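You operate a simulated robot arm through the tools that you are given. There is no shell and no other tool.

You are at the controls of a simulated two-armed robot. One attempt, no reset.

JOB
Switch the tester off, take the lamp out onto the deck, dial to FUSE, shut the two open lids.
Fine: off before the lamp comes out. Set down upright: amber lamp.

The check looks at the end state, three seconds after you hand in, the way a careful person would. Anything else that was tipped, shoved, dropped, spilled or broken makes it a failure. Lids that push on must go on centred and level and be pressed home; caps that screw on are set level and turned clockwise until they are tight.

ROBOT AND FRAMES
Two 7-joint arms with fingered hands on one trunk that stands fixed in place. Base frame: the origin is at the foot of the trunk, x ahead of it, y to its left, z up. Lengths are in cm, angles in rad, forces in N, time in s.
The left shoulder is at [6, 16.6, 97.6], the right one opposite. With the tool pointing down near the work surface each hand reaches from about 36 to 86 cm from the base axis, measured 20 degrees to its own side. Payload 5 kg a hand.
The tool frame of a hand sits at the grasp point between the pads (the TCP): z along the fingers, y along the line on which they close. The tips reach 3.2 cm beyond it. The gripper opens to 16 cm; its body begins 8.9 cm behind the TCP. The gripper is a hand of 3 fingers: y runs from the thumb to the fingers, the wrist lies at [0, 0, -26.7] in the tool frame, and closing takes about 1.5 s.
Orientation is told as [roll, pitch, yaw] about the base's x, y, z axes, in that order, counted from this pose: with the fingers straight down and closing along the base's y, the tool's x points along the base's -x, its y along +y and its z along -z.

CONTROLS
- The arms move only by the tool arm_command. It takes "left_deltas", "right_deltas" or both (then of equal length, played together; a hand with none holds still); each is a list of rows, each a list of 6 numbers: the turn, a rotation vector about the tool's x, y, z in units of 5 degrees (1.0 is 5 degrees), then the shift along the tool's x, y, z in units of 25 mm (1.0 is 25 mm). In form: [[rx, ry, rz, dx, dy, dz], ...]. A call has 1 to 20 rows; each row shifts and turns the commanded pose from where the row before left it, along the tool's axes as they then stand. "left_hand" and "right_hand" are, for a hand that has rows, the closure, from 0 (fully open) to 1 (shut), set as the call begins (left out, the last holds). A call with a number of a shift or a turn outside -1 to 1 is refused whole. A row lasts 0.2 s, in which the tool goes at most 5 cm and 0.15 rad; a call with a longer step from one row to the next is refused whole, and so is a gripper value outside its range. Where a pose cannot be reached the arm comes as near as it can. A force on the tool above 40 N (or 10 N above the force at the start of the call, whichever is more), or a blocked arm, ends the call early, and 0.2 s more pass. Each finger travels about 4.5 cm/s and halts on what it meets, pressing with about 32 N; the grip force reading is that of the motor and also rises with nothing between the fingers. The clock runs only during rows and for 0.2 s after the last one: add rows that do not move to give the fingers time. It gives the time, the measured TCP pose, the force on the tool (base axes), the opening and the grip force at its end, in the units of the frame above (readings bear some noise), with the torque about the TCP (base axes, N m) and any sound that the robot's microphone picked up.
- Cameras (640 x 400 px; columns grow to the right, rows downward): "scene" is now at [5.44, -1.5, 163.51]; the picture's right is [-0.27, -0.96, 0.00], its down [-0.60, 0.17, -0.78] and it looks along [0.75, -0.21, -0.62] (base axes); focal length 348 px, centre (320, 200). "left" rides on the left gripper at [-6.5, -0.4, -11.6] in its tool frame; the picture's right is [0.06, -1.00, 0.00], its down [0.87, 0.05, -0.49] and it looks along [0.49, 0.03, 0.87] (tool axes); focal length 261 px, centre (320, 200). "right" rides on the right gripper at [6.5, -0.4, -11.6] in its tool frame; the picture's right is [0.06, 1.00, 0.00], its down [-0.87, 0.05, -0.49] and it looks along [-0.49, 0.03, 0.87] (tool axes); focal length 261 px, centre (320, 200). There is no depth. A picture from a camera that has moved, and an enlarged one, comes with that camera's place and axes in the base frame and with its lens. The place of the scene camera against the robot may be out by one fixed shift of up to 1.8 cm in any direction.
- capture(camera): a new picture of that camera. The clock stands still meanwhile.
- move_column(by): slides the trunk up (or, below 0, down) by that many cm; the arms and the scene camera ride with it, the base frame stays. It gives what a move gives, with no picture.
- curl_fingers(finger1, finger2, thumb_bend, hand): sets how far each is bent, from 0 (flat) to 1 (curled in); at 0.3 the hand is open as for a grip, at 0.7 the pads meet at the TCP. One left out holds its place. A second passes; each finger stops where it meets its share of the squeeze, and holds until it gets a number again. A gripper value or a shape takes the hand back. It gives what a move gives, with no picture; readings hold the bend of each and the force on the fingers (four entries, about 0 where the hand has none), thumb and palm.
- set_grasp(shape, hand): the hand has 3 fingers and takes this shape, open, in about a second: jaw (thumb against the fingers, like two jaws); tri (thumb and two fingers); tip (a fingertip pinch); poke (one finger out to press); point (the index stretched); flat (the hand flat); cup (the hand cupped); fist (a fist). The gripper value then closes the fingers along that shape, each until it touches; the sizes above hold for jaw. It gives what a move gives, with no picture.
- turn_head(pan, tilt): turns the head with the scene camera to pan (to the left, within 1.501 rad either way) and tilt (down, from -0.506 to 1.204), counted from straight ahead of the robot. It gives what a move gives.
- enlarge(camera, box): a new picture of the part [left, top, right, bottom] of that camera's present view, enlarged. The clock stands still meanwhile.
- finish_job(): hands the job in; it is judged then, once.

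Nothing tells you positions but the pictures and the camera data. Unless the task says otherwise, let go and move clear before handing in.

The tools are called after "Call:" by a JSON object that holds its "method" and its "body". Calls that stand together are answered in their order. arm_command: Moves the arms, as the interface text tells. Its arguments: {"type":"object","properties":{"left_deltas":{"type":"array"},"left_hand":{"type":"number"},"right_deltas":{"type":"array"},"right_hand":{"type":"number"}},"required":[]} The other tools are called the same way: move_column (by) moves the trunk up or down; set_grasp (shape, hand) gives the hand a shape; curl_fingers (finger1, finger2, thumb_bend, hand) moves the fingers one by one; turn_head (pan, tilt) turns the head that bears the scene camera; capture (camera) takes a picture; enlarge (camera, box) takes an enlarged picture of a part of a camera's view; finish_job () hands the job in.

At the start:

```text
t: 0.0
left_tcp_pos: [56.45, 13.72, 124.75]
left_orientation: [0.0, 0.0, 0.0]
left_ft_force: [-0.5, -0.2, 0.7]
left_wrist_torque: [-0.01, 0.0, 0.0]
left_grip_width: 15.99
left_grasp_force: 0.0
left_shape: jaw
left_bend: [0.3, 0.3, 0.3]
left_finger forces: [0.1, 0.1, 0.0, 0.1, 0.1, 0.1]
right_tcp_pos: [45.2, -28.0, 134.37]
right_orientation: [-0.002, 0.0, -0.001]
right_ft_force: [-0.3, -0.7, 0.5]
right_wrist_torque: [-0.04, -0.02, 0.0]
right_grip_width: 16.01
right_grasp_force: 0.2
right_shape: jaw
right_bend: [0.3, 0.3, 0.3]
right_finger forces: [0.1, 0.1, 0.0, 0.1, 0.0, 0.0]
trunk travel left (down, up): [-52.5, 6.5]
head pan, tilt (commanded): [-0.272, 0.674]
```

scene: 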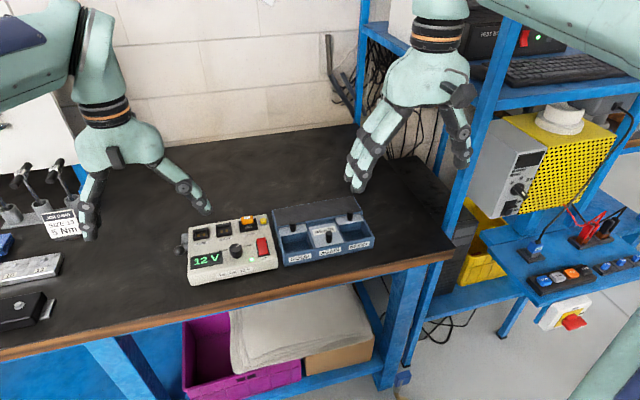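
right: 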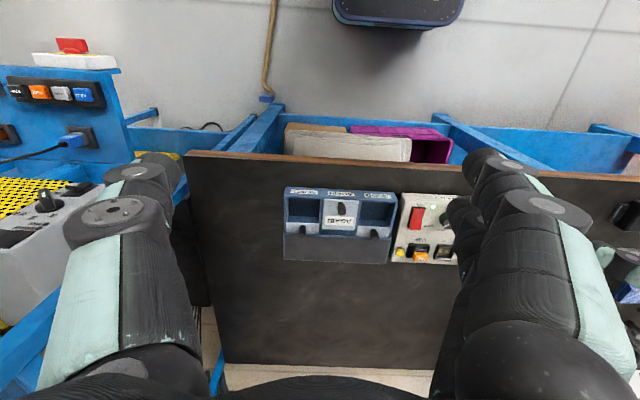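
left: 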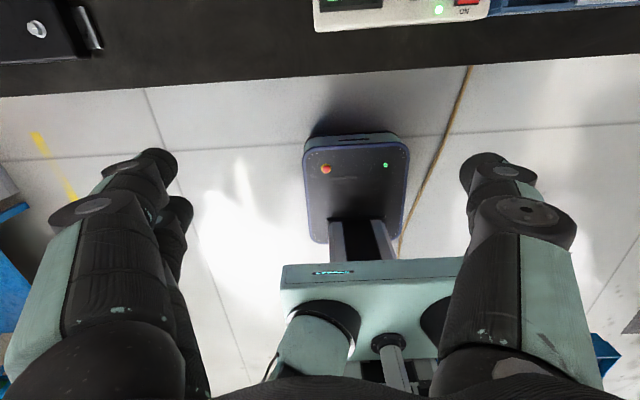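

I see a tester box with a "12 V" display, a red rocker switch, a dial and sockets along the back, and next to it a blue tray with lidded compartments. I'll enlarge the views to see the details before moving.

Call:
{"method": "enlarge", "body": {"camera": "scene", "box": [170, 190, 290, 290]}}

Call:
{"method": "enlarge", "body": {"camera": "scene", "box": [260, 180, 390, 280]}}

Call:
{"method": "enlarge", "body": {"camera": "right", "box": [270, 170, 480, 280]}}

Call:
{"method": "enlarge", "body": {"camera": "scene", "box": [0, 150, 120, 330]}}

```text
4.00 times, centred on (230, 240) of scene
camera zoom: at [5.44, -1.5, 163.51], right [-0.27, -0.96, 0.0], down [-0.6, 0.17, -0.78], along [0.75, -0.21, -0.62], focal length 1391 px, centre (680, 40)
```

zoom: 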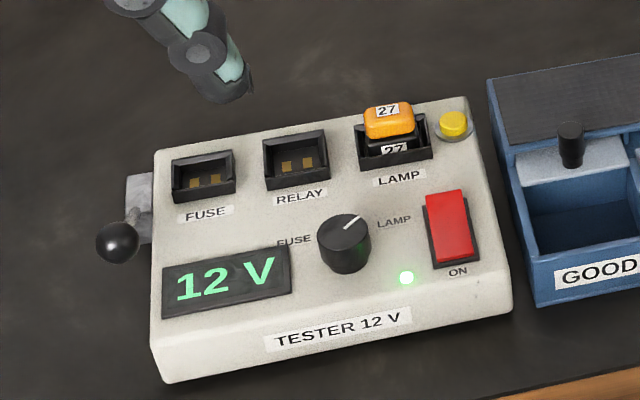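

```text
4.00 times, centred on (325, 230) of scene
camera zoom: at [5.44, -1.5, 163.51], right [-0.27, -0.96, 0.0], down [-0.6, 0.17, -0.78], along [0.75, -0.21, -0.62], focal length 1391 px, centre (300, 80)
```

zoom: 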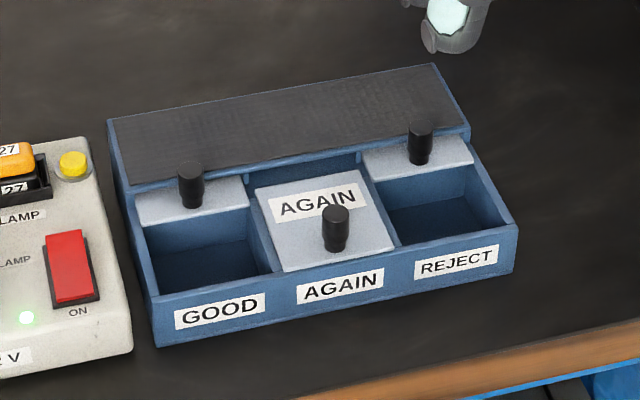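

```text
3.05 times, centred on (375, 225) of right
camera zoom: at [38.58, -28.4, 145.96], right [-0.06, 1.0, 0.0], down [0.87, 0.05, 0.49], along [0.49, 0.03, -0.87], focal length 794 px, centre (152, 124)
```

zoom: 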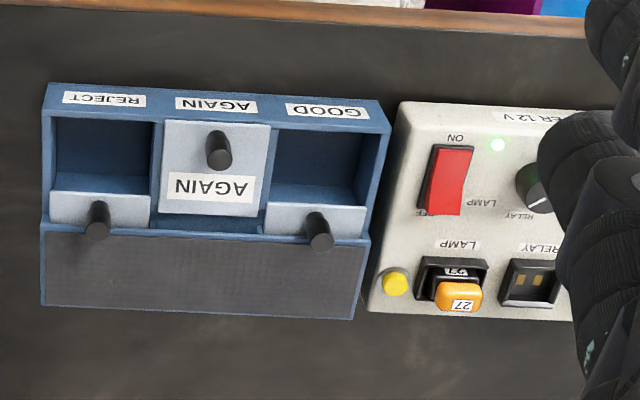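

```text
2.22 times, centred on (60, 240) of scene
camera zoom: at [5.44, -1.5, 163.51], right [-0.27, -0.96, 0.0], down [-0.6, 0.17, -0.78], along [0.75, -0.21, -0.62], focal length 773 px, centre (898, 111)
```

zoom: 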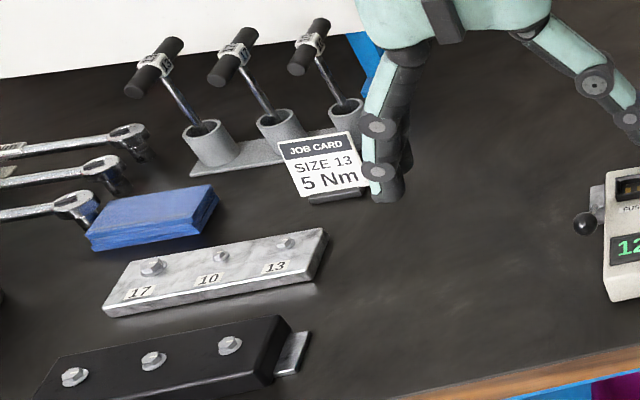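

The tester is ON (green light), with an amber lamp in its LAMP socket and the dial pointer towards LAMP. The sorter has the GOOD and REJECT lids slid back under a black deck. I'll shift the left hand aside and bring the right hand in for a closer look.

Call:
{"method": "arm_command", "body": {"left_deltas": [[0, 0, 0, 0, 0.75, 0], [0, 0, 0, 0, 0.75, 0], [0, 0, 0, 0, 0.75, 0], [0, 0, 0, 0, 0.75, 0], [0, 0, 0, 0, 0.75, 0], [0, 0, 0, 0, 0.75, 0], [0, 0, 0, 0, 0.75, 0], [0, 0, 0, 0, 0.75, 0]], "right_deltas": [[0, 0, 0, -0.6, 0.8, 0.7], [0, 0, 0, -0.6, 0.8, 0.7], [0, 0, 0, -0.6, 0.8, 0.7], [0, 0, 0, -0.6, 0.8, 0.7], [0, 0, 0, -0.6, 0.8, 0.7], [0, 0, 0, -0.6, 0.8, 0.7], [0, 0, 0, -0.6, 0.8, 0.7], [0, 0, 0, -0.6, 0.8, 0.7]]}}

Call:
{"method": "turn_head", "body": {"pan": -0.15, "tilt": 0.8}}

Call:
{"method": "capture", "body": {"camera": "scene"}}

Call:
{"method": "capture", "body": {"camera": "right"}}

```text
t: 1.8
left_tcp_pos: [56.49, 28.9, 124.72]
left_orientation: [-0.001, 0.0, 0.0]
left_ft_force: [-0.4, -0.4, -0.1]
left_wrist_torque: [-0.05, -0.01, 0.01]
left_grip_width: 15.99
left_grasp_force: 0.1
left_shape: jaw
left_bend: [0.3, 0.3, 0.3]
left_finger forces: [0.0, 0.0, 0.0, 0.0, 0.0, 0.0]
right_tcp_pos: [57.12, -11.84, 120.4]
right_orientation: [0.001, -0.001, -0.001]
right_ft_force: [0.4, -0.2, 0.1]
right_wrist_torque: [-0.04, 0.04, 0.0]
right_grip_width: 15.99
right_grasp_force: 0.1
right_shape: jaw
right_bend: [0.3, 0.3, 0.3]
right_finger forces: [0.1, 0.0, 0.1, 0.1, 0.0, 0.0]
trunk travel left (down, up): [-52.5, 6.5]
head pan, tilt (commanded): [-0.272, 0.674]
```

```text
t: 2.5
left_tcp_pos: [56.39, 28.81, 124.68]
left_orientation: [0.0, 0.0, 0.0]
left_ft_force: [-0.8, 0.0, 0.1]
left_wrist_torque: [-0.01, 0.03, 0.01]
left_grip_width: 15.99
left_grasp_force: 0.0
left_shape: jaw
left_bend: [0.3, 0.3, 0.3]
left_finger forces: [0.1, 0.0, 0.0, 0.0, 0.0, 0.1]
right_tcp_pos: [57.15, -12.05, 120.41]
right_orientation: [0.0, 0.0, -0.001]
right_ft_force: [-0.8, 0.3, 0.4]
right_wrist_torque: [0.02, 0.0, -0.05]
right_grip_width: 15.97
right_grasp_force: 0.1
right_shape: jaw
right_bend: [0.3, 0.3, 0.3]
right_finger forces: [0.0, 0.1, 0.0, 0.0, 0.1, 0.1]
trunk travel left (down, up): [-52.5, 6.5]
head pan, tilt (commanded): [-0.15, 0.799]
```

```text
taken
camera scene: at [5.15, -0.39, 162.47], right [-0.15, -0.99, 0.0], down [-0.71, 0.11, -0.7], along [0.69, -0.1, -0.72], focal length 348 px, centre (320, 200)
```

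scene: 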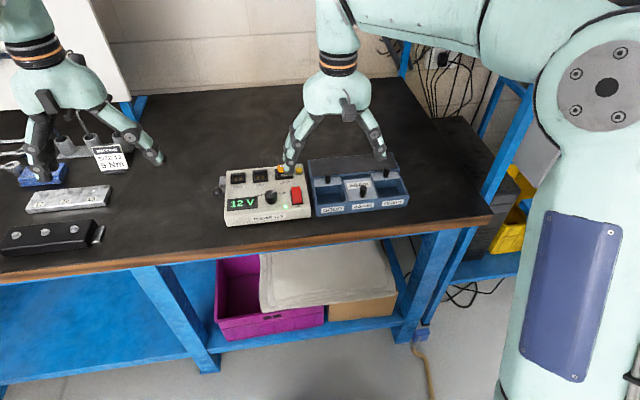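

```text
taken
camera right: at [50.52, -12.39, 132.03], right [-0.06, 1.0, 0.0], down [0.87, 0.05, 0.49], along [0.49, 0.03, -0.87], focal length 261 px, centre (320, 200)
```

right: 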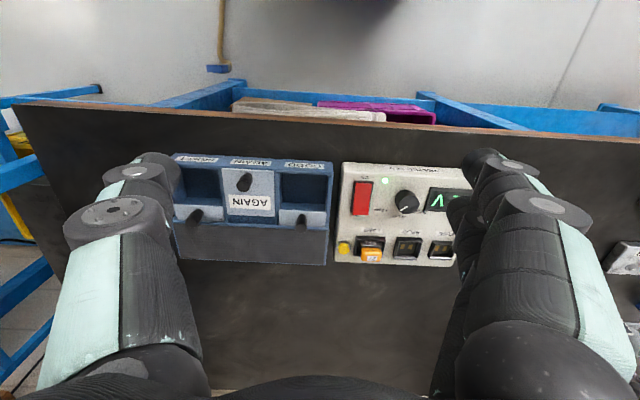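

The right wrist view now shows both boxes clearly. I'll enlarge it to measure the features.

Call:
{"method": "enlarge", "body": {"camera": "right", "box": [330, 150, 474, 270]}}

Call:
{"method": "enlarge", "body": {"camera": "right", "box": [160, 140, 350, 270]}}

Call:
{"method": "enlarge", "body": {"camera": "scene", "box": [210, 140, 420, 240]}}

```text
3.33 times, centred on (402, 210) of right
camera zoom: at [50.52, -12.39, 132.03], right [-0.06, 1.0, 0.0], down [0.87, 0.05, 0.49], along [0.49, 0.03, -0.87], focal length 869 px, centre (47, 167)
```

zoom: 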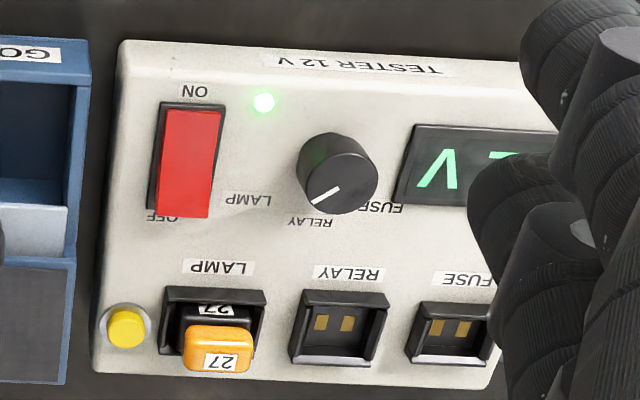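

```text
3.08 times, centred on (255, 205) of right
camera zoom: at [50.52, -12.39, 132.03], right [-0.06, 1.0, 0.0], down [0.87, 0.05, 0.49], along [0.49, 0.03, -0.87], focal length 802 px, centre (520, 185)
```

zoom: 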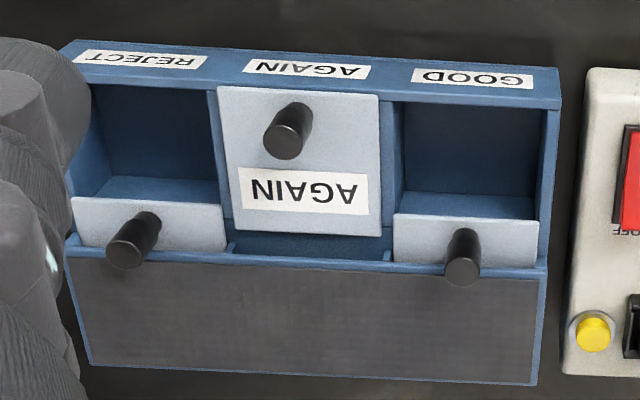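

```text
3.05 times, centred on (315, 190) of scene
camera zoom: at [5.15, -0.39, 162.47], right [-0.15, -0.99, 0.0], down [-0.71, 0.11, -0.7], along [0.69, -0.1, -0.72], focal length 1060 px, centre (335, 230)
```

zoom: 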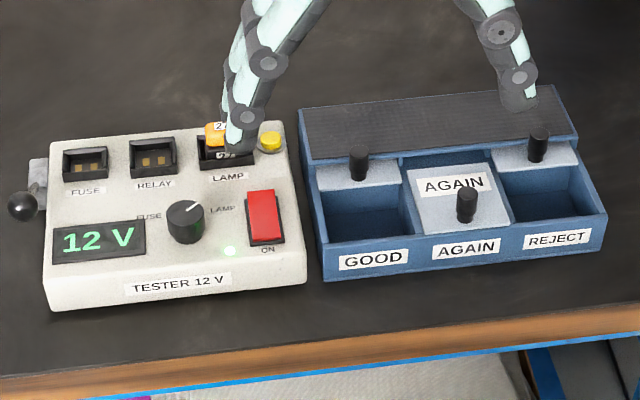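

The sockets and the dial's FUSE/RELAY/LAMP marks are readable, and the lids slide out from under the black deck. Next I'll zoom in harder on the lamp, the yellow button and the side lever.

Call:
{"method": "enlarge", "body": {"camera": "right", "box": [332, 210, 392, 270]}}

Call:
{"method": "enlarge", "body": {"camera": "scene", "box": [265, 155, 325, 205]}}

Call:
{"method": "enlarge", "body": {"camera": "scene", "box": [205, 160, 275, 230]}}

Call:
{"method": "capture", "body": {"camera": "left"}}

```text
6.67 times, centred on (362, 240) of right
camera zoom: at [50.52, -12.39, 132.03], right [-0.06, 1.0, 0.0], down [0.87, 0.05, 0.49], along [0.49, 0.03, -0.87], focal length 1738 px, centre (40, -67)
```

zoom: 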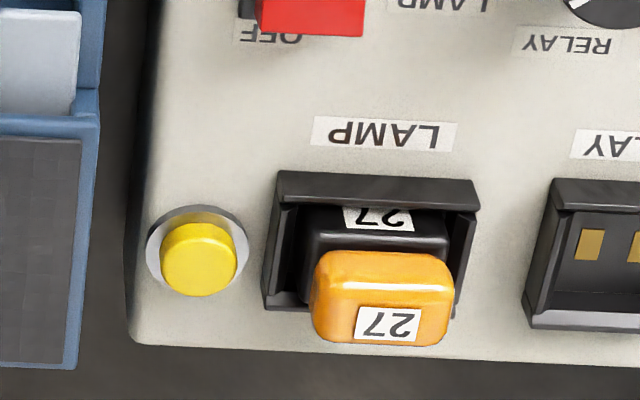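

```text
8.00 times, centred on (295, 180) of scene
camera zoom: at [5.15, -0.39, 162.47], right [-0.15, -0.99, 0.0], down [-0.71, 0.11, -0.7], along [0.69, -0.1, -0.72], focal length 2782 px, centre (520, 360)
```

zoom: 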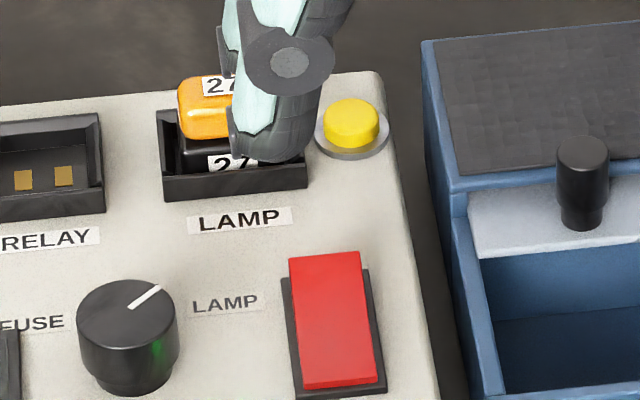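

```text
5.71 times, centred on (240, 195) of scene
camera zoom: at [5.15, -0.39, 162.47], right [-0.15, -0.99, 0.0], down [-0.71, 0.11, -0.7], along [0.69, -0.1, -0.72], focal length 1987 px, centre (777, 229)
```

zoom: 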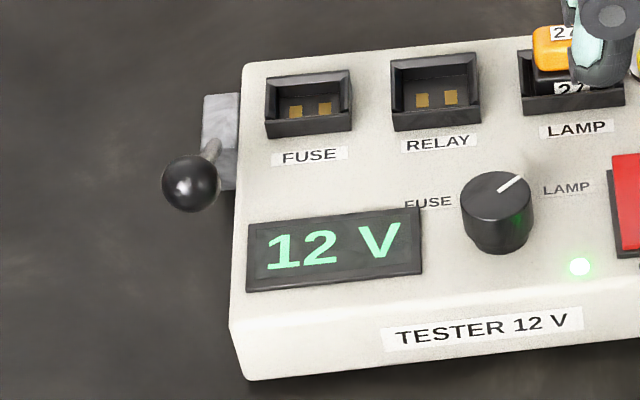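

```text
taken
camera left: at [63.0, 28.45, 136.31], right [-0.06, -1.0, 0.0], down [-0.87, 0.05, 0.49], along [-0.49, 0.03, -0.87], focal length 261 px, centre (320, 200)
```

left: 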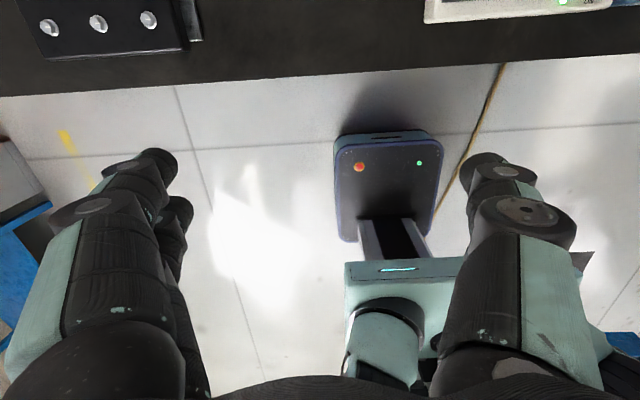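

The switch is at about (69.5, -4.8, 97.2), the lamp top at about (79, -2.2, 99.9), the deck at z≈98.3, and the open lid knobs at x≈73.8, against x≈67.2 for the shut one. I'll put the right hand in the poke shape to see where its fingertip sits.

Call:
{"method": "set_grasp", "body": {"hand": "right", "shape": "poke"}}

Call:
{"method": "capture", "body": {"camera": "right"}}

Call:
{"method": "enlarge", "body": {"camera": "scene", "box": [260, 60, 420, 220]}}

```text
t: 3.4
left_tcp_pos: [56.46, 28.86, 124.87]
left_orientation: [0.0, 0.001, 0.0]
left_ft_force: [0.1, -0.5, -0.2]
left_wrist_torque: [0.03, 0.01, -0.01]
left_grip_width: 16.0
left_grasp_force: 0.1
left_shape: jaw
left_bend: [0.3, 0.3, 0.3]
left_finger forces: [0.0, 0.0, 0.0, 0.0, 0.0, 0.0]
right_tcp_pos: [57.26, -12.01, 120.31]
right_orientation: [0.0, 0.0, 0.001]
right_ft_force: [0.2, 0.0, 0.4]
right_wrist_torque: [-0.01, 0.02, -0.01]
right_grip_width: 0.03
right_grasp_force: 0.1
right_shape: poke
right_bend: [1.0, 1.0, 0.46]
right_finger forces: [0.0, 0.0, 0.0, 0.0, 0.0, 0.0]
trunk travel left (down, up): [-52.5, 6.5]
head pan, tilt (commanded): [-0.15, 0.799]
```

```text
taken
camera right: at [50.52, -12.39, 132.04], right [-0.06, 1.0, 0.0], down [0.87, 0.05, 0.49], along [0.49, 0.03, -0.87], focal length 261 px, centre (320, 200)
```

right: 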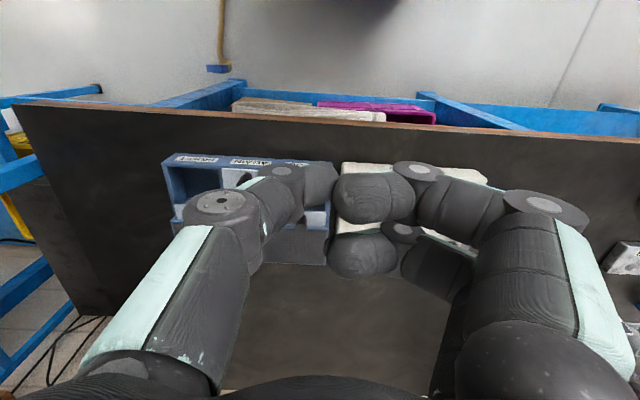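

```text
2.50 times, centred on (340, 140) of scene
camera zoom: at [5.14, -0.38, 162.47], right [-0.15, -0.99, 0.0], down [-0.71, 0.11, -0.7], along [0.69, -0.1, -0.72], focal length 869 px, centre (270, 350)
```

zoom: 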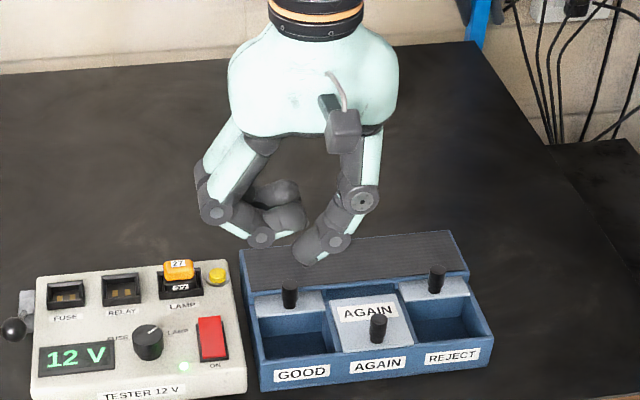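

In the poke shape the thumb is the pressing finger and the other two are curled. I'll check the point and tip shapes too before choosing.

Call:
{"method": "set_grasp", "body": {"hand": "right", "shape": "point"}}

Call:
{"method": "capture", "body": {"camera": "right"}}

Call:
{"method": "enlarge", "body": {"camera": "scene", "box": [260, 60, 420, 220]}}

Call:
{"method": "set_grasp", "body": {"hand": "right", "shape": "tip"}}

Call:
{"method": "capture", "body": {"camera": "right"}}

Call:
{"method": "enlarge", "body": {"camera": "scene", "box": [260, 60, 420, 220]}}

```text
t: 4.3
left_tcp_pos: [56.39, 28.75, 124.76]
left_orientation: [-0.001, -0.001, 0.001]
left_ft_force: [-0.7, -0.1, 0.0]
left_wrist_torque: [0.0, 0.01, -0.01]
left_grip_width: 16.01
left_grasp_force: 0.1
left_shape: jaw
left_bend: [0.3, 0.3, 0.3]
left_finger forces: [0.0, 0.1, 0.1, 0.1, 0.1, 0.0]
right_tcp_pos: [57.12, -11.97, 120.46]
right_orientation: [0.001, -0.001, -0.001]
right_ft_force: [-0.4, 0.0, 0.2]
right_wrist_torque: [0.01, 0.01, 0.01]
right_grip_width: 0.0
right_grasp_force: 0.1
right_shape: point
right_bend: [0.39, 1.0, 0.42]
right_finger forces: [0.0, 0.0, 0.0, 0.0, 0.0, 0.0]
trunk travel left (down, up): [-52.5, 6.5]
head pan, tilt (commanded): [-0.15, 0.799]
```

```text
taken
camera right: at [50.51, -12.39, 132.04], right [-0.06, 1.0, 0.0], down [0.87, 0.05, 0.49], along [0.49, 0.03, -0.87], focal length 261 px, centre (320, 200)
```

right: 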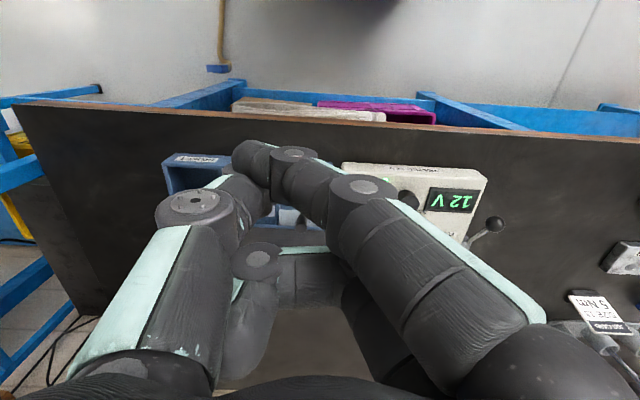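

```text
2.50 times, centred on (340, 140) of scene
camera zoom: at [5.14, -0.38, 162.47], right [-0.15, -0.99, 0.0], down [-0.71, 0.11, -0.7], along [0.69, -0.1, -0.72], focal length 869 px, centre (270, 350)
```

zoom: 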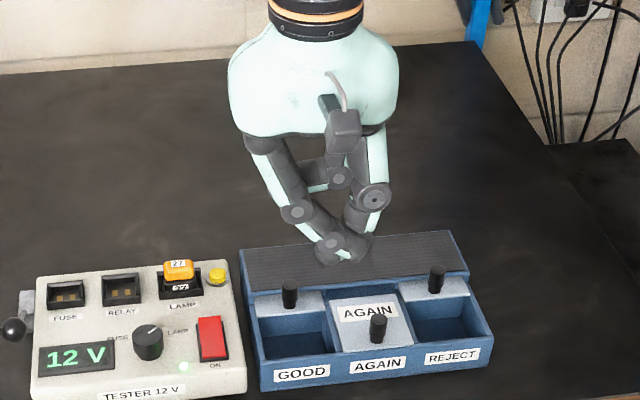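

```text
t: 5.2
left_tcp_pos: [56.41, 28.89, 124.72]
left_orientation: [-0.003, 0.0, 0.0]
left_ft_force: [0.3, 0.2, -0.5]
left_wrist_torque: [-0.04, -0.01, 0.0]
left_grip_width: 15.99
left_grasp_force: 0.2
left_shape: jaw
left_bend: [0.3, 0.3, 0.3]
left_finger forces: [0.0, 0.0, 0.0, 0.0, 0.0, 0.0]
right_tcp_pos: [57.17, -11.95, 120.41]
right_orientation: [0.0, 0.0, -0.001]
right_ft_force: [-0.2, 0.5, -0.2]
right_wrist_torque: [-0.02, 0.01, -0.01]
right_grip_width: 16.0
right_grasp_force: 0.1
right_shape: tip
right_bend: [0.3, 0.3, 0.3]
right_finger forces: [0.1, 0.0, 0.0, 0.1, 0.0, 0.0]
trunk travel left (down, up): [-52.5, 6.5]
head pan, tilt (commanded): [-0.15, 0.799]
```

```text
taken
camera right: at [50.52, -12.4, 132.04], right [-0.06, 1.0, 0.0], down [0.87, 0.05, 0.49], along [0.49, 0.03, -0.87], focal length 261 px, centre (320, 200)
```

right: 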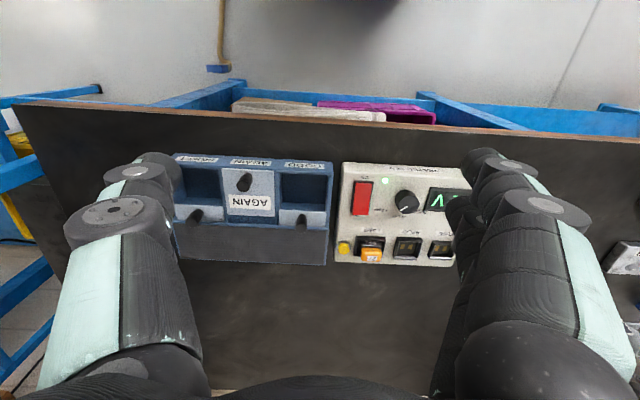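

```text
2.50 times, centred on (340, 140) of scene
camera zoom: at [5.14, -0.39, 162.47], right [-0.15, -0.99, 0.0], down [-0.71, 0.11, -0.7], along [0.69, -0.1, -0.72], focal length 869 px, centre (270, 350)
```

zoom: 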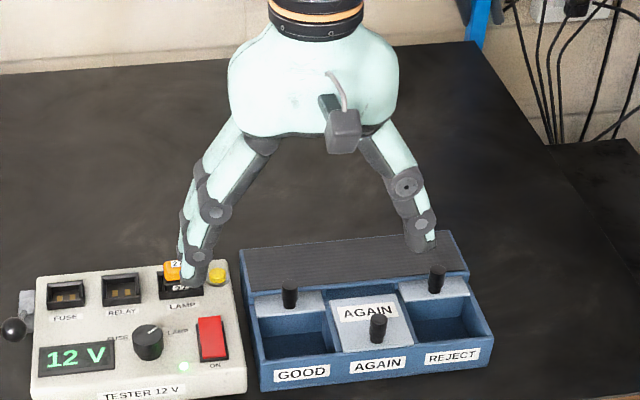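

Poke is the cleanest: the thumb tip sits about 3 cm below the TCP and the curled fingers stay well above it. I'll hover it over the OFF end of the red rocker and check the alignment.

Call:
{"method": "set_grasp", "body": {"hand": "right", "shape": "poke"}}

Call:
{"method": "arm_command", "body": {"right_deltas": [[0, 0, 0, -0.79, 0.41, 0.7], [0, 0, 0, -0.79, 0.41, 0.7], [0, 0, 0, -0.79, 0.41, 0.7], [0, 0, 0, -0.79, 0.41, 0.7], [0, 0, 0, -0.79, 0.41, 0.7], [0, 0, 0, -0.79, 0.41, 0.7], [0, 0, 0, -0.79, 0.41, 0.7], [0, 0, 0, 0, 0, 0]]}}

Call:
{"method": "capture", "body": {"camera": "right"}}

Call:
{"method": "enlarge", "body": {"camera": "scene", "box": [230, 100, 350, 220]}}

```text
t: 6.1
left_tcp_pos: [56.53, 28.9, 124.75]
left_orientation: [0.001, 0.0, -0.001]
left_ft_force: [0.2, 0.1, -0.5]
left_wrist_torque: [-0.02, 0.02, -0.01]
left_grip_width: 16.0
left_grasp_force: 0.0
left_shape: jaw
left_bend: [0.3, 0.3, 0.3]
left_finger forces: [0.0, 0.1, 0.1, 0.0, 0.0, 0.0]
right_tcp_pos: [57.13, -11.89, 120.5]
right_orientation: [0.0, 0.0, -0.001]
right_ft_force: [-0.1, 0.2, -0.2]
right_wrist_torque: [-0.01, 0.0, 0.04]
right_grip_width: 0.0
right_grasp_force: 0.0
right_shape: poke
right_bend: [1.0, 1.0, 0.46]
right_finger forces: [0.0, 0.0, 0.1, 0.0, 0.0, 0.1]
trunk travel left (down, up): [-52.5, 6.5]
head pan, tilt (commanded): [-0.15, 0.799]
```

```text
t: 7.9
left_tcp_pos: [56.3, 28.94, 124.71]
left_orientation: [0.0, -0.001, 0.0]
left_ft_force: [0.2, -1.1, -0.5]
left_wrist_torque: [0.0, 0.0, -0.01]
left_grip_width: 15.99
left_grasp_force: 0.0
left_shape: jaw
left_bend: [0.3, 0.3, 0.3]
left_finger forces: [0.0, 0.1, 0.1, 0.0, 0.0, 0.0]
right_tcp_pos: [70.99, -4.96, 108.23]
right_orientation: [0.0, -0.001, -0.001]
right_ft_force: [0.1, -0.5, 0.0]
right_wrist_torque: [-0.02, 0.0, -0.01]
right_grip_width: 0.0
right_grasp_force: 0.0
right_shape: poke
right_bend: [1.0, 1.0, 0.46]
right_finger forces: [0.0, 0.0, 0.0, 0.0, 0.1, 0.0]
trunk travel left (down, up): [-52.5, 6.5]
head pan, tilt (commanded): [-0.15, 0.799]
```

```text
taken
camera right: at [64.42, -5.27, 119.81], right [-0.06, 1.0, 0.0], down [0.87, 0.05, 0.49], along [0.49, 0.03, -0.87], focal length 261 px, centre (320, 200)
```

right: 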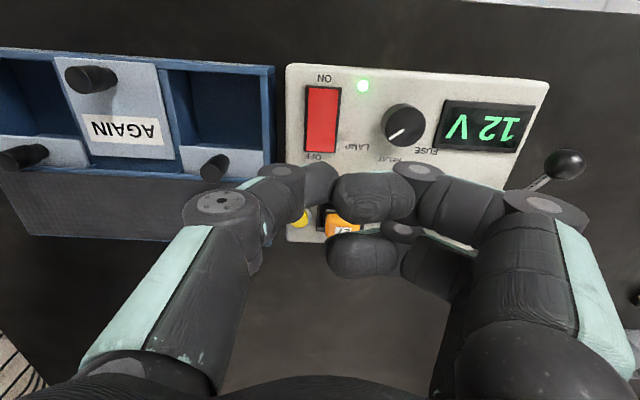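

```text
3.33 times, centred on (290, 160) of scene
camera zoom: at [5.09, -0.41, 162.47], right [-0.15, -0.99, 0.0], down [-0.71, 0.11, -0.7], along [0.69, -0.1, -0.72], focal length 1159 px, centre (420, 333)
```

zoom: 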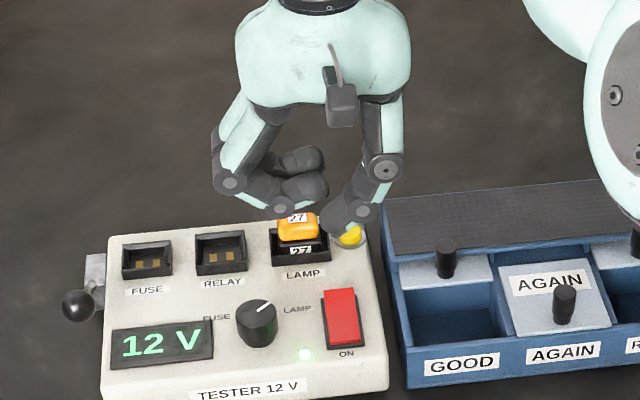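

The thumb tip lines up over the OFF half of the rocker (x≈71, y≈-4.8). I'll lower it most of the way, then check.

Call:
{"method": "arm_command", "body": {"right_deltas": [[0, 0, 0, 0, 0.06, 0.5], [0, 0, 0, 0, 0, 0.5], [0, 0, 0, 0, 0, 0.5], [0, 0, 0, 0, 0, 0.5], [0, 0, 0, 0, 0, 0]]}}

Call:
{"method": "capture", "body": {"camera": "right"}}

Call:
{"method": "enlarge", "body": {"camera": "scene", "box": [250, 130, 330, 220]}}

```text
t: 9.1
left_tcp_pos: [56.44, 28.92, 124.71]
left_orientation: [-0.001, -0.001, 0.001]
left_ft_force: [-0.5, -0.5, 0.2]
left_wrist_torque: [-0.01, -0.01, 0.02]
left_grip_width: 16.02
left_grasp_force: 0.0
left_shape: jaw
left_bend: [0.3, 0.3, 0.3]
left_finger forces: [0.0, 0.0, 0.0, 0.1, 0.1, 0.0]
right_tcp_pos: [71.11, -4.69, 103.09]
right_orientation: [0.0, 0.002, -0.003]
right_ft_force: [-0.6, 0.7, 0.5]
right_wrist_torque: [-0.01, -0.01, 0.04]
right_grip_width: 0.01
right_grasp_force: 0.0
right_shape: poke
right_bend: [1.0, 1.0, 0.46]
right_finger forces: [0.1, 0.1, 0.1, 0.0, 0.0, 0.1]
trunk travel left (down, up): [-52.5, 6.5]
head pan, tilt (commanded): [-0.15, 0.799]
```

```text
taken
camera right: at [64.47, -5.11, 114.73], right [-0.06, 1.0, 0.0], down [0.87, 0.05, 0.49], along [0.49, 0.03, -0.87], focal length 261 px, centre (320, 200)
```

right: 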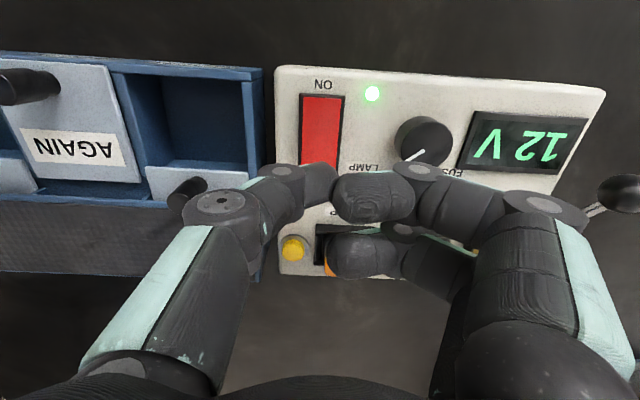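

```text
4.44 times, centred on (290, 175) of scene
camera zoom: at [5.14, -0.38, 162.47], right [-0.15, -0.99, 0.0], down [-0.71, 0.11, -0.7], along [0.69, -0.1, -0.72], focal length 1546 px, centre (453, 311)
```

zoom: 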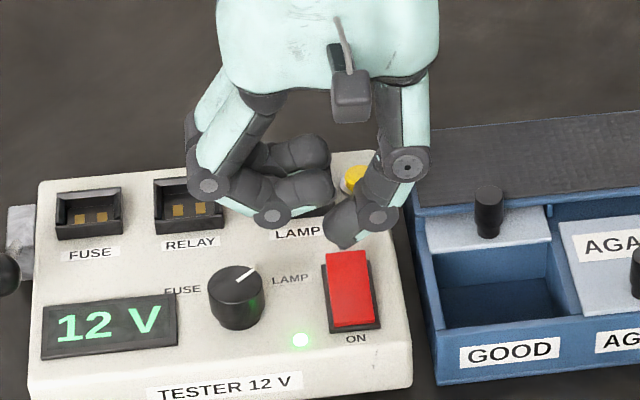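

The thumb is about 2 cm above the OFF end. I'll go down in small steps and watch the force and sound.

Call:
{"method": "arm_command", "body": {"right_deltas": [[0, 0, 0, 0, 0, 0.2], [0, 0, 0, 0, 0, 0.2], [0, 0, 0, 0, 0, 0.12], [0, 0, 0, 0, 0, 0.08], [0, 0, 0, 0, 0, 0.08], [0, 0, 0, 0, 0, 0.08]]}}

Call:
{"method": "enlarge", "body": {"camera": "scene", "box": [250, 130, 330, 220]}}

```text
t: 10.5
left_tcp_pos: [56.4, 28.85, 124.65]
left_orientation: [-0.002, 0.0, 0.0]
left_ft_force: [0.7, -0.5, 0.4]
left_wrist_torque: [0.0, 0.01, -0.01]
left_grip_width: 15.98
left_grasp_force: 0.0
left_shape: jaw
left_bend: [0.3, 0.3, 0.3]
left_finger forces: [0.1, 0.0, 0.0, 0.0, 0.0, 0.0]
right_tcp_pos: [71.17, -4.66, 101.25]
right_orientation: [0.0, -0.001, 0.0]
right_ft_force: [0.4, -0.6, 0.0]
right_wrist_torque: [0.02, 0.02, 0.01]
right_grip_width: 0.03
right_grasp_force: 0.0
right_shape: poke
right_bend: [1.0, 1.0, 0.46]
right_finger forces: [0.0, 0.1, 0.1, 0.0, 0.4, 0.1]
trunk travel left (down, up): [-52.5, 6.5]
head pan, tilt (commanded): [-0.15, 0.799]
```

```text
4.44 times, centred on (290, 175) of scene
camera zoom: at [5.15, -0.38, 162.47], right [-0.15, -0.99, 0.0], down [-0.71, 0.11, -0.7], along [0.69, -0.1, -0.72], focal length 1546 px, centre (453, 311)
```

zoom: 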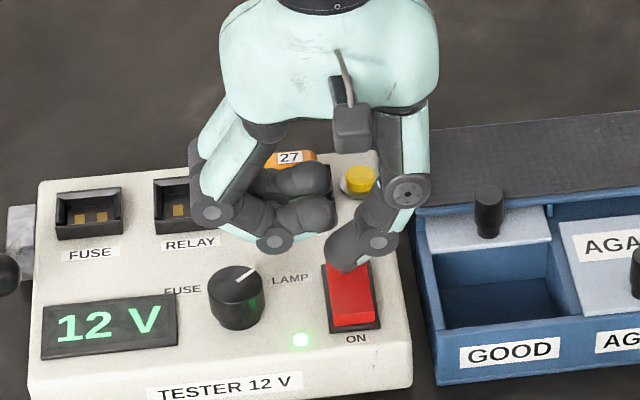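

The thumb is just touching the rocker, with a slight thumb force. I'll press on slowly.

Call:
{"method": "arm_command", "body": {"right_deltas": [[0, 0, 0, 0, 0, 0.08], [0, 0, 0, 0, 0, 0.08], [0, 0, 0, 0, 0, 0.08], [0, 0, 0, 0, 0, 0.08]]}}

Call:
{"method": "enlarge", "body": {"camera": "scene", "box": [220, 150, 330, 230]}}

```text
t: 11.5
left_tcp_pos: [56.34, 28.73, 124.94]
left_orientation: [0.0, -0.002, -0.001]
left_ft_force: [-1.0, -0.5, -0.6]
left_wrist_torque: [0.01, 0.01, -0.01]
left_grip_width: 15.95
left_grasp_force: 0.0
left_shape: jaw
left_bend: [0.3, 0.3, 0.3]
left_finger forces: [0.1, 0.1, 0.0, 0.0, 0.1, 0.0]
right_tcp_pos: [71.13, -4.93, 100.8]
right_orientation: [0.0, -0.005, -0.003]
right_ft_force: [4.2, -10.3, 33.8]
right_wrist_torque: [-0.08, 0.15, 0.03]
right_grip_width: 0.0
right_grasp_force: 0.1
right_shape: poke
right_bend: [1.0, 1.0, 0.47]
right_finger forces: [0.0, 0.0, 0.0, 0.1, 34.6, 0.1]
trunk travel left (down, up): [-52.5, 6.5]
head pan, tilt (commanded): [-0.15, 0.799]
```

```text
5.00 times, centred on (275, 190) of scene
camera zoom: at [4.91, -0.47, 162.52], right [-0.15, -0.99, 0.0], down [-0.71, 0.11, -0.7], along [0.69, -0.1, -0.72], focal length 1739 px, centre (545, 250)
```

zoom: 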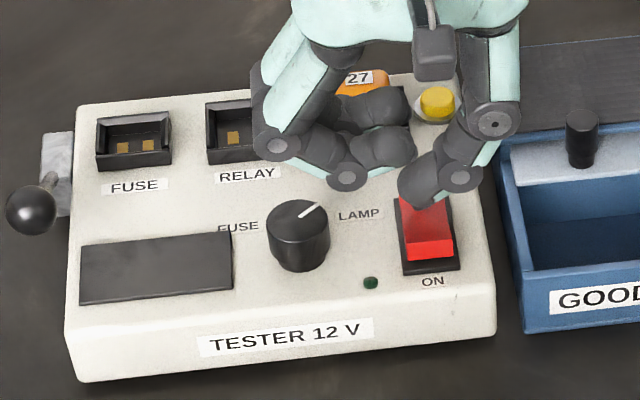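

The display and LED are dark, so the tester is off. I'll raise the hand and back it off over clear bench, then check how the tip and tri pinches close.

Call:
{"method": "arm_command", "body": {"right_deltas": [[0, 0, 0, 0, 0, -0.3], [0, 0, 0, 0, 0, -0.8], [0, 0, 0, 0, 0, -0.9], [0, 0, 0, 0, 0, -1], [0, 0, 0, 0, 0, -1], [0, 0, 0, 0, 0, -1], [0, 0, 0, 0, 0, 0]]}}

Call:
{"method": "set_grasp", "body": {"hand": "right", "shape": "tip"}}

Call:
{"method": "arm_command", "body": {"right_deltas": [[0, 0, 0, 0, 0, 0], [0, 0, 0, 0, 0, 0], [0, 0, 0, 0, 0, 0], [0, 0, 0, 0, 0, 0], [0, 0, 0, 0, 0, 0], [0, 0, 0, 0, 0, 0], [0, 0, 0, 0, 0, 0], [0, 0, 0, 0, 0, 0]], "right_hand": 0.85}}

Call:
{"method": "capture", "body": {"camera": "right"}}

Call:
{"method": "enlarge", "body": {"camera": "scene", "box": [200, 60, 360, 230]}}

```text
t: 13.1
left_tcp_pos: [56.46, 28.9, 124.72]
left_orientation: [0.0, 0.001, 0.001]
left_ft_force: [0.1, -0.5, -0.7]
left_wrist_torque: [0.02, 0.01, 0.02]
left_grip_width: 16.01
left_grasp_force: 0.0
left_shape: jaw
left_bend: [0.3, 0.3, 0.3]
left_finger forces: [0.0, 0.0, 0.0, 0.0, 0.0, 0.0]
right_tcp_pos: [71.06, -4.59, 112.98]
right_orientation: [-0.001, 0.001, -0.002]
right_ft_force: [0.6, -0.1, -0.9]
right_wrist_torque: [-0.02, 0.01, 0.01]
right_grip_width: 0.0
right_grasp_force: 0.0
right_shape: poke
right_bend: [1.0, 1.0, 0.46]
right_finger forces: [0.0, 0.0, 0.0, 0.0, 0.0, 0.1]
trunk travel left (down, up): [-52.5, 6.5]
head pan, tilt (commanded): [-0.15, 0.799]
```

```text
t: 14.0
left_tcp_pos: [56.45, 28.93, 124.84]
left_orientation: [0.001, 0.0, -0.001]
left_ft_force: [0.1, 0.2, -0.2]
left_wrist_torque: [0.03, -0.03, 0.01]
left_grip_width: 16.02
left_grasp_force: 0.1
left_shape: jaw
left_bend: [0.3, 0.3, 0.3]
left_finger forces: [0.0, 0.1, 0.1, 0.1, 0.0, 0.0]
right_tcp_pos: [71.04, -4.58, 112.86]
right_orientation: [0.0, 0.002, 0.0]
right_ft_force: [0.7, 0.4, -0.2]
right_wrist_torque: [0.02, 0.02, -0.02]
right_grip_width: 15.98
right_grasp_force: 0.0
right_shape: tip
right_bend: [0.3, 0.3, 0.3]
right_finger forces: [0.0, 0.0, 0.0, 0.0, 0.0, 0.0]
trunk travel left (down, up): [-52.5, 6.5]
head pan, tilt (commanded): [-0.15, 0.799]
```

```text
t: 15.8
left_tcp_pos: [56.45, 28.94, 124.79]
left_orientation: [0.0, 0.0, 0.0]
left_ft_force: [-0.7, -0.2, 0.0]
left_wrist_torque: [-0.03, -0.02, -0.01]
left_grip_width: 16.0
left_grasp_force: 0.1
left_shape: jaw
left_bend: [0.3, 0.3, 0.3]
left_finger forces: [0.0, 0.0, 0.0, 0.0, 0.0, 0.0]
right_tcp_pos: [71.06, -4.6, 112.9]
right_orientation: [0.0, 0.0, -0.001]
right_ft_force: [1.0, -0.1, -0.4]
right_wrist_torque: [0.02, -0.07, -0.03]
right_grip_width: 2.47
right_grasp_force: 0.0
right_shape: tip
right_bend: [0.72, 0.72, 0.7]
right_finger forces: [0.1, 0.0, 0.0, 0.0, 0.1, 0.0]
trunk travel left (down, up): [-52.5, 6.5]
head pan, tilt (commanded): [-0.15, 0.799]
```

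```text
taken
camera right: at [64.43, -5.03, 124.5], right [-0.06, 1.0, 0.0], down [0.87, 0.05, 0.49], along [0.49, 0.03, -0.87], focal length 261 px, centre (320, 200)
```

right: 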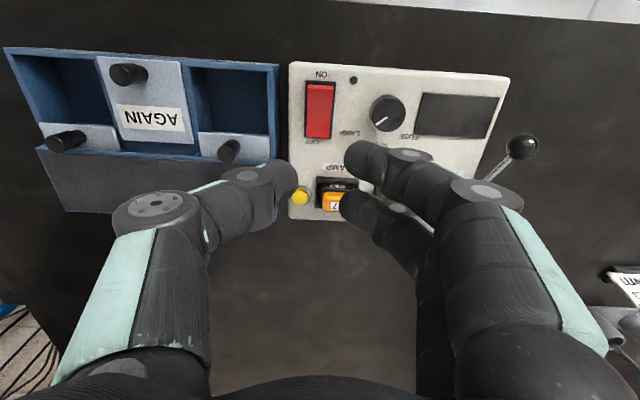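

```text
2.35 times, centred on (280, 145) of scene
camera zoom: at [5.15, -0.38, 162.47], right [-0.15, -0.99, 0.0], down [-0.71, 0.11, -0.7], along [0.69, -0.1, -0.72], focal length 818 px, centre (414, 329)
```

zoom: 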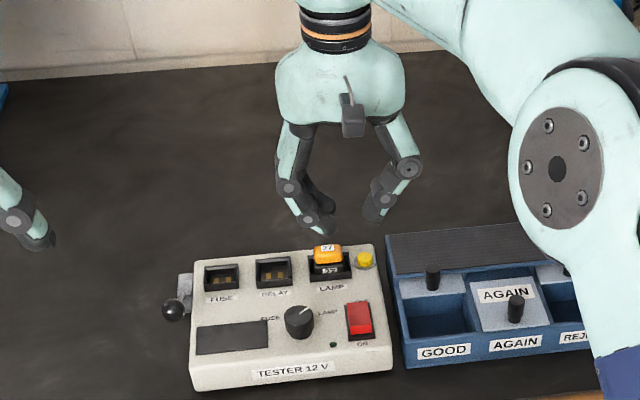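

The tip shape closes evenly with the two fingers about 3.7 cm apart, straddling the thumb. I'll look at the tri shape for comparison.

Call:
{"method": "set_grasp", "body": {"hand": "right", "shape": "tri"}}

Call:
{"method": "arm_command", "body": {"right_deltas": [[0, 0, 0, 0, 0, 0], [0, 0, 0, 0, 0, 0], [0, 0, 0, 0, 0, 0], [0, 0, 0, 0, 0, 0], [0, 0, 0, 0, 0, 0], [0, 0, 0, 0, 0, 0], [0, 0, 0, 0, 0, 0], [0, 0, 0, 0, 0, 0]], "right_hand": 0.85}}

Call:
{"method": "capture", "body": {"camera": "right"}}

Call:
{"method": "enlarge", "body": {"camera": "scene", "box": [200, 60, 360, 230]}}

```text
t: 16.7
left_tcp_pos: [56.42, 28.9, 124.68]
left_orientation: [0.001, -0.001, 0.0]
left_ft_force: [-0.8, 0.6, 0.1]
left_wrist_torque: [0.03, 0.02, -0.02]
left_grip_width: 15.99
left_grasp_force: 0.2
left_shape: jaw
left_bend: [0.3, 0.3, 0.3]
left_finger forces: [0.1, 0.0, 0.1, 0.0, 0.1, 0.0]
right_tcp_pos: [71.03, -4.65, 112.83]
right_orientation: [-0.001, 0.002, -0.001]
right_ft_force: [-0.4, -0.7, 0.5]
right_wrist_torque: [0.0, 0.02, 0.04]
right_grip_width: 15.97
right_grasp_force: 0.1
right_shape: tri
right_bend: [0.3, 0.3, 0.3]
right_finger forces: [0.1, 0.0, 0.1, 0.0, 0.0, 0.1]
trunk travel left (down, up): [-52.5, 6.5]
head pan, tilt (commanded): [-0.15, 0.799]
```

```text
t: 18.5
left_tcp_pos: [56.42, 28.8, 124.75]
left_orientation: [0.0, 0.0, 0.001]
left_ft_force: [-0.3, -0.1, 0.1]
left_wrist_torque: [-0.01, -0.03, 0.01]
left_grip_width: 15.99
left_grasp_force: 0.1
left_shape: jaw
left_bend: [0.3, 0.3, 0.3]
left_finger forces: [0.0, 0.0, 0.1, 0.0, 0.1, 0.0]
right_tcp_pos: [71.11, -4.76, 112.8]
right_orientation: [0.001, -0.001, 0.0]
right_ft_force: [0.3, 0.5, -1.2]
right_wrist_torque: [-0.02, -0.04, 0.0]
right_grip_width: 2.45
right_grasp_force: 0.1
right_shape: tri
right_bend: [0.72, 0.72, 0.7]
right_finger forces: [0.0, 0.0, 0.0, 0.1, 0.0, 0.0]
trunk travel left (down, up): [-52.5, 6.5]
head pan, tilt (commanded): [-0.15, 0.799]
```

```text
taken
camera right: at [64.43, -5.03, 124.5], right [-0.06, 1.0, 0.0], down [0.87, 0.05, 0.49], along [0.49, 0.03, -0.87], focal length 261 px, centre (320, 200)
```

right: 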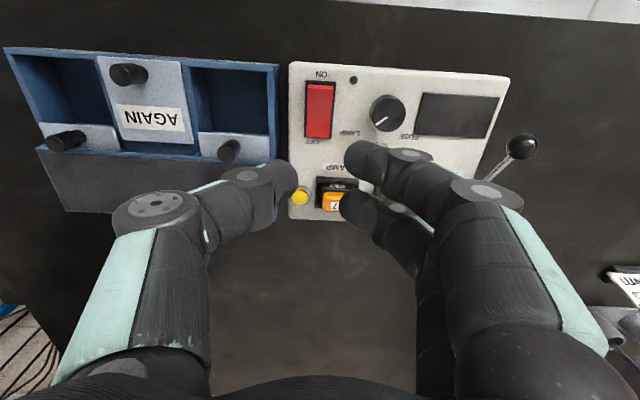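

```text
2.35 times, centred on (280, 145) of scene
camera zoom: at [5.15, -0.38, 162.47], right [-0.15, -0.99, 0.0], down [-0.71, 0.11, -0.7], along [0.69, -0.1, -0.72], focal length 818 px, centre (414, 329)
```

zoom: 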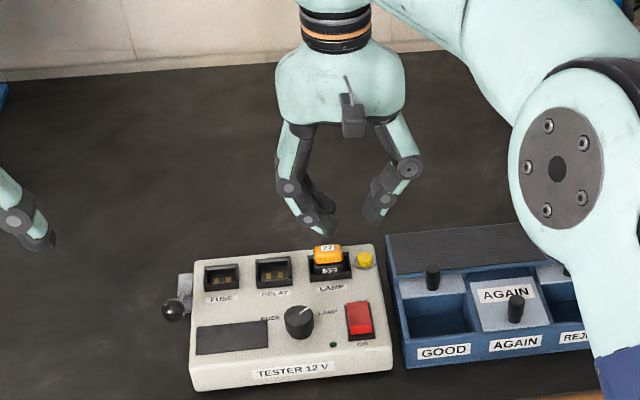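

Tri closes the same way: two fingers about 3.7 cm apart with the thumb centred opposite. The lamp is wide in y and thin in x, so I'll open the hand, turn it a quarter turn to pinch along x, and move above the lamp for a close look.

Call:
{"method": "set_grasp", "body": {"hand": "right", "shape": "tip"}}

Call:
{"method": "arm_command", "body": {"right_deltas": [[0, 0, 1, 0, 0, 0], [0, 0, 1, 0, 0, 0], [0, 0, 1, 0, 0, 0], [0, 0, 1, 0, 0, 0], [0, 0, 1, 0, 0, 0], [0, 0, 1, 0, 0, 0], [0, 0, 1, 0, 0, 0], [0, 0, 1, 0, 0, 0], [0, 0, 1, 0, 0, 0], [0, 0, 1, 0, 0, 0], [0, 0, 1, 0, 0, 0], [0, 0, 1, 0, 0, 0], [0, 0, 1, 0, 0, 0], [0, 0, 1, 0, 0, 0], [0, 0, 1, 0, 0, 0], [0, 0, 1, 0, 0, 0], [0, 0, 1, 0, 0, 0], [0, 0, 1, 0, 0, 0], [0, 0, 0, 0, 0, 0]], "right_hand": 0}}

Call:
{"method": "capture", "body": {"camera": "right"}}

Call:
{"method": "enlarge", "body": {"camera": "scene", "box": [200, 60, 360, 230]}}

```text
t: 19.4
left_tcp_pos: [56.41, 28.83, 124.8]
left_orientation: [0.0, 0.0, -0.001]
left_ft_force: [-0.4, 1.1, -0.1]
left_wrist_torque: [-0.04, -0.03, 0.01]
left_grip_width: 15.99
left_grasp_force: 0.1
left_shape: jaw
left_bend: [0.3, 0.3, 0.3]
left_finger forces: [0.0, 0.0, 0.0, 0.1, 0.0, 0.0]
right_tcp_pos: [71.12, -4.58, 112.86]
right_orientation: [0.001, 0.0, 0.0]
right_ft_force: [0.7, 0.2, -0.1]
right_wrist_torque: [0.01, -0.03, 0.0]
right_grip_width: 15.99
right_grasp_force: 0.1
right_shape: tip
right_bend: [0.3, 0.3, 0.3]
right_finger forces: [0.1, 0.1, 0.0, 0.0, 0.0, 0.0]
trunk travel left (down, up): [-52.5, 6.5]
head pan, tilt (commanded): [-0.15, 0.799]
```

```text
t: 23.4
left_tcp_pos: [56.45, 28.75, 124.84]
left_orientation: [0.0, 0.001, 0.001]
left_ft_force: [-0.3, -0.2, 0.7]
left_wrist_torque: [-0.02, 0.0, 0.0]
left_grip_width: 15.99
left_grasp_force: 0.0
left_shape: jaw
left_bend: [0.3, 0.3, 0.3]
left_finger forces: [0.0, 0.0, 0.1, 0.0, 0.1, 0.0]
right_tcp_pos: [71.1, -4.64, 112.92]
right_orientation: [0.0, -0.001, -1.573]
right_ft_force: [-0.2, 0.1, 0.5]
right_wrist_torque: [-0.03, 0.01, -0.01]
right_grip_width: 16.0
right_grasp_force: 0.1
right_shape: tip
right_bend: [0.3, 0.3, 0.3]
right_finger forces: [0.1, 0.0, 0.0, 0.0, 0.1, 0.0]
trunk travel left (down, up): [-52.5, 6.5]
head pan, tilt (commanded): [-0.15, 0.799]
```

```text
taken
camera right: at [70.6, 1.79, 124.53], right [1.0, 0.06, 0.0], down [0.05, -0.87, 0.49], along [0.03, -0.49, -0.87], focal length 261 px, centre (320, 200)
```

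right: 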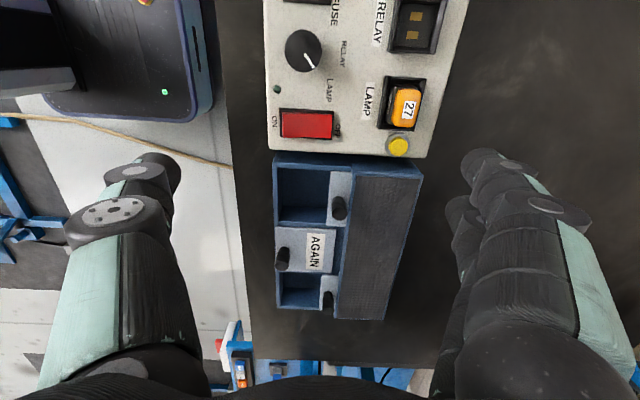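

```text
2.35 times, centred on (280, 145) of scene
camera zoom: at [5.15, -0.38, 162.47], right [-0.15, -0.99, 0.0], down [-0.71, 0.11, -0.7], along [0.69, -0.1, -0.72], focal length 818 px, centre (414, 329)
```

zoom: 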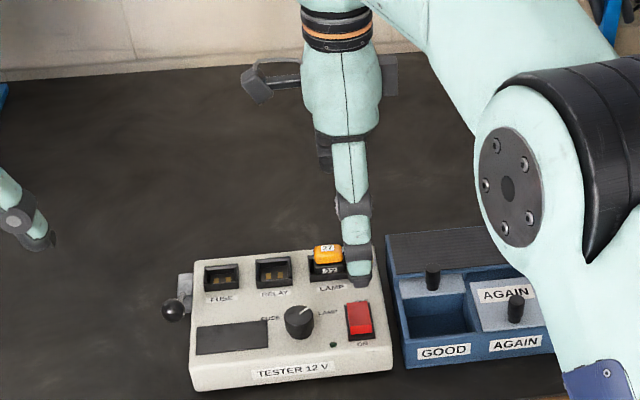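

The -90° yaw works and this view shows the lamp well. I'll enlarge it to measure the lamp and sorter precisely.

Call:
{"method": "enlarge", "body": {"camera": "right", "box": [360, 70, 440, 170]}}

Call:
{"method": "enlarge", "body": {"camera": "right", "box": [260, 0, 470, 160]}}

Call:
{"method": "enlarge", "body": {"camera": "right", "box": [260, 140, 430, 330]}}

```text
4.00 times, centred on (400, 120) of right
camera zoom: at [70.6, 1.79, 124.53], right [1.0, 0.06, 0.0], down [0.05, -0.87, 0.49], along [0.03, -0.49, -0.87], focal length 1043 px, centre (0, 520)
```

zoom: 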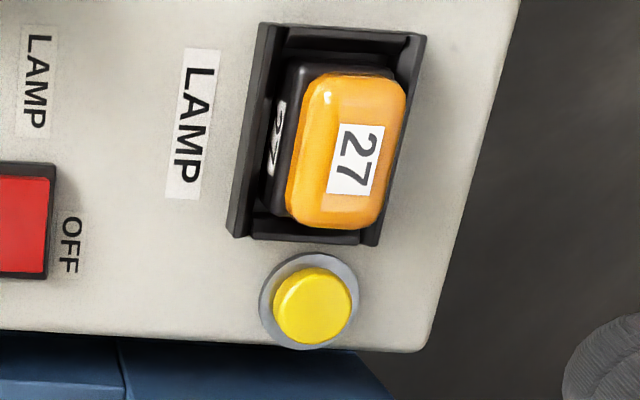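

```text
2.50 times, centred on (365, 80) of right
camera zoom: at [70.6, 1.79, 124.53], right [1.0, 0.06, 0.0], down [0.05, -0.87, 0.49], along [0.03, -0.49, -0.87], focal length 652 px, centre (208, 500)
```

zoom: 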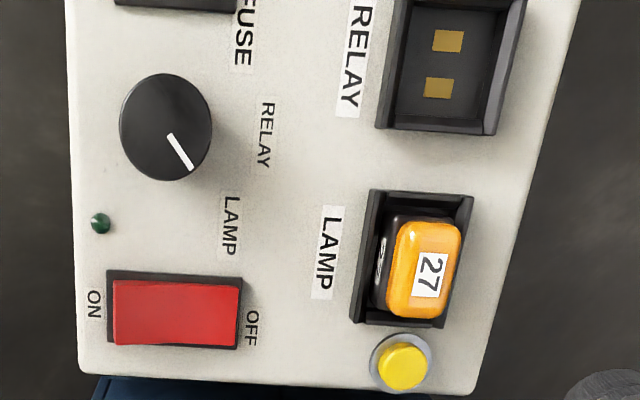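

```text
2.11 times, centred on (345, 235) of right
camera zoom: at [70.6, 1.79, 124.53], right [1.0, 0.06, 0.0], down [0.05, -0.87, 0.49], along [0.03, -0.49, -0.87], focal length 549 px, centre (267, 126)
```

zoom: 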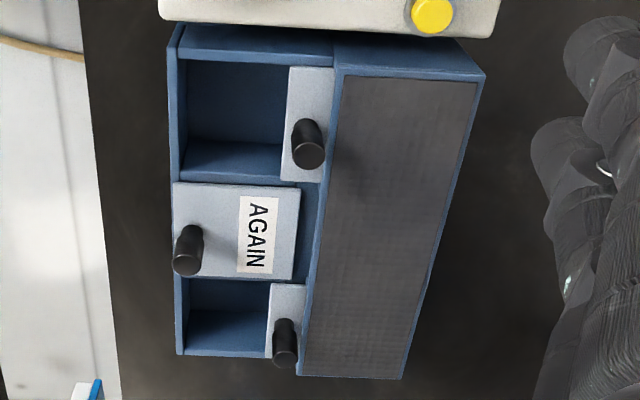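

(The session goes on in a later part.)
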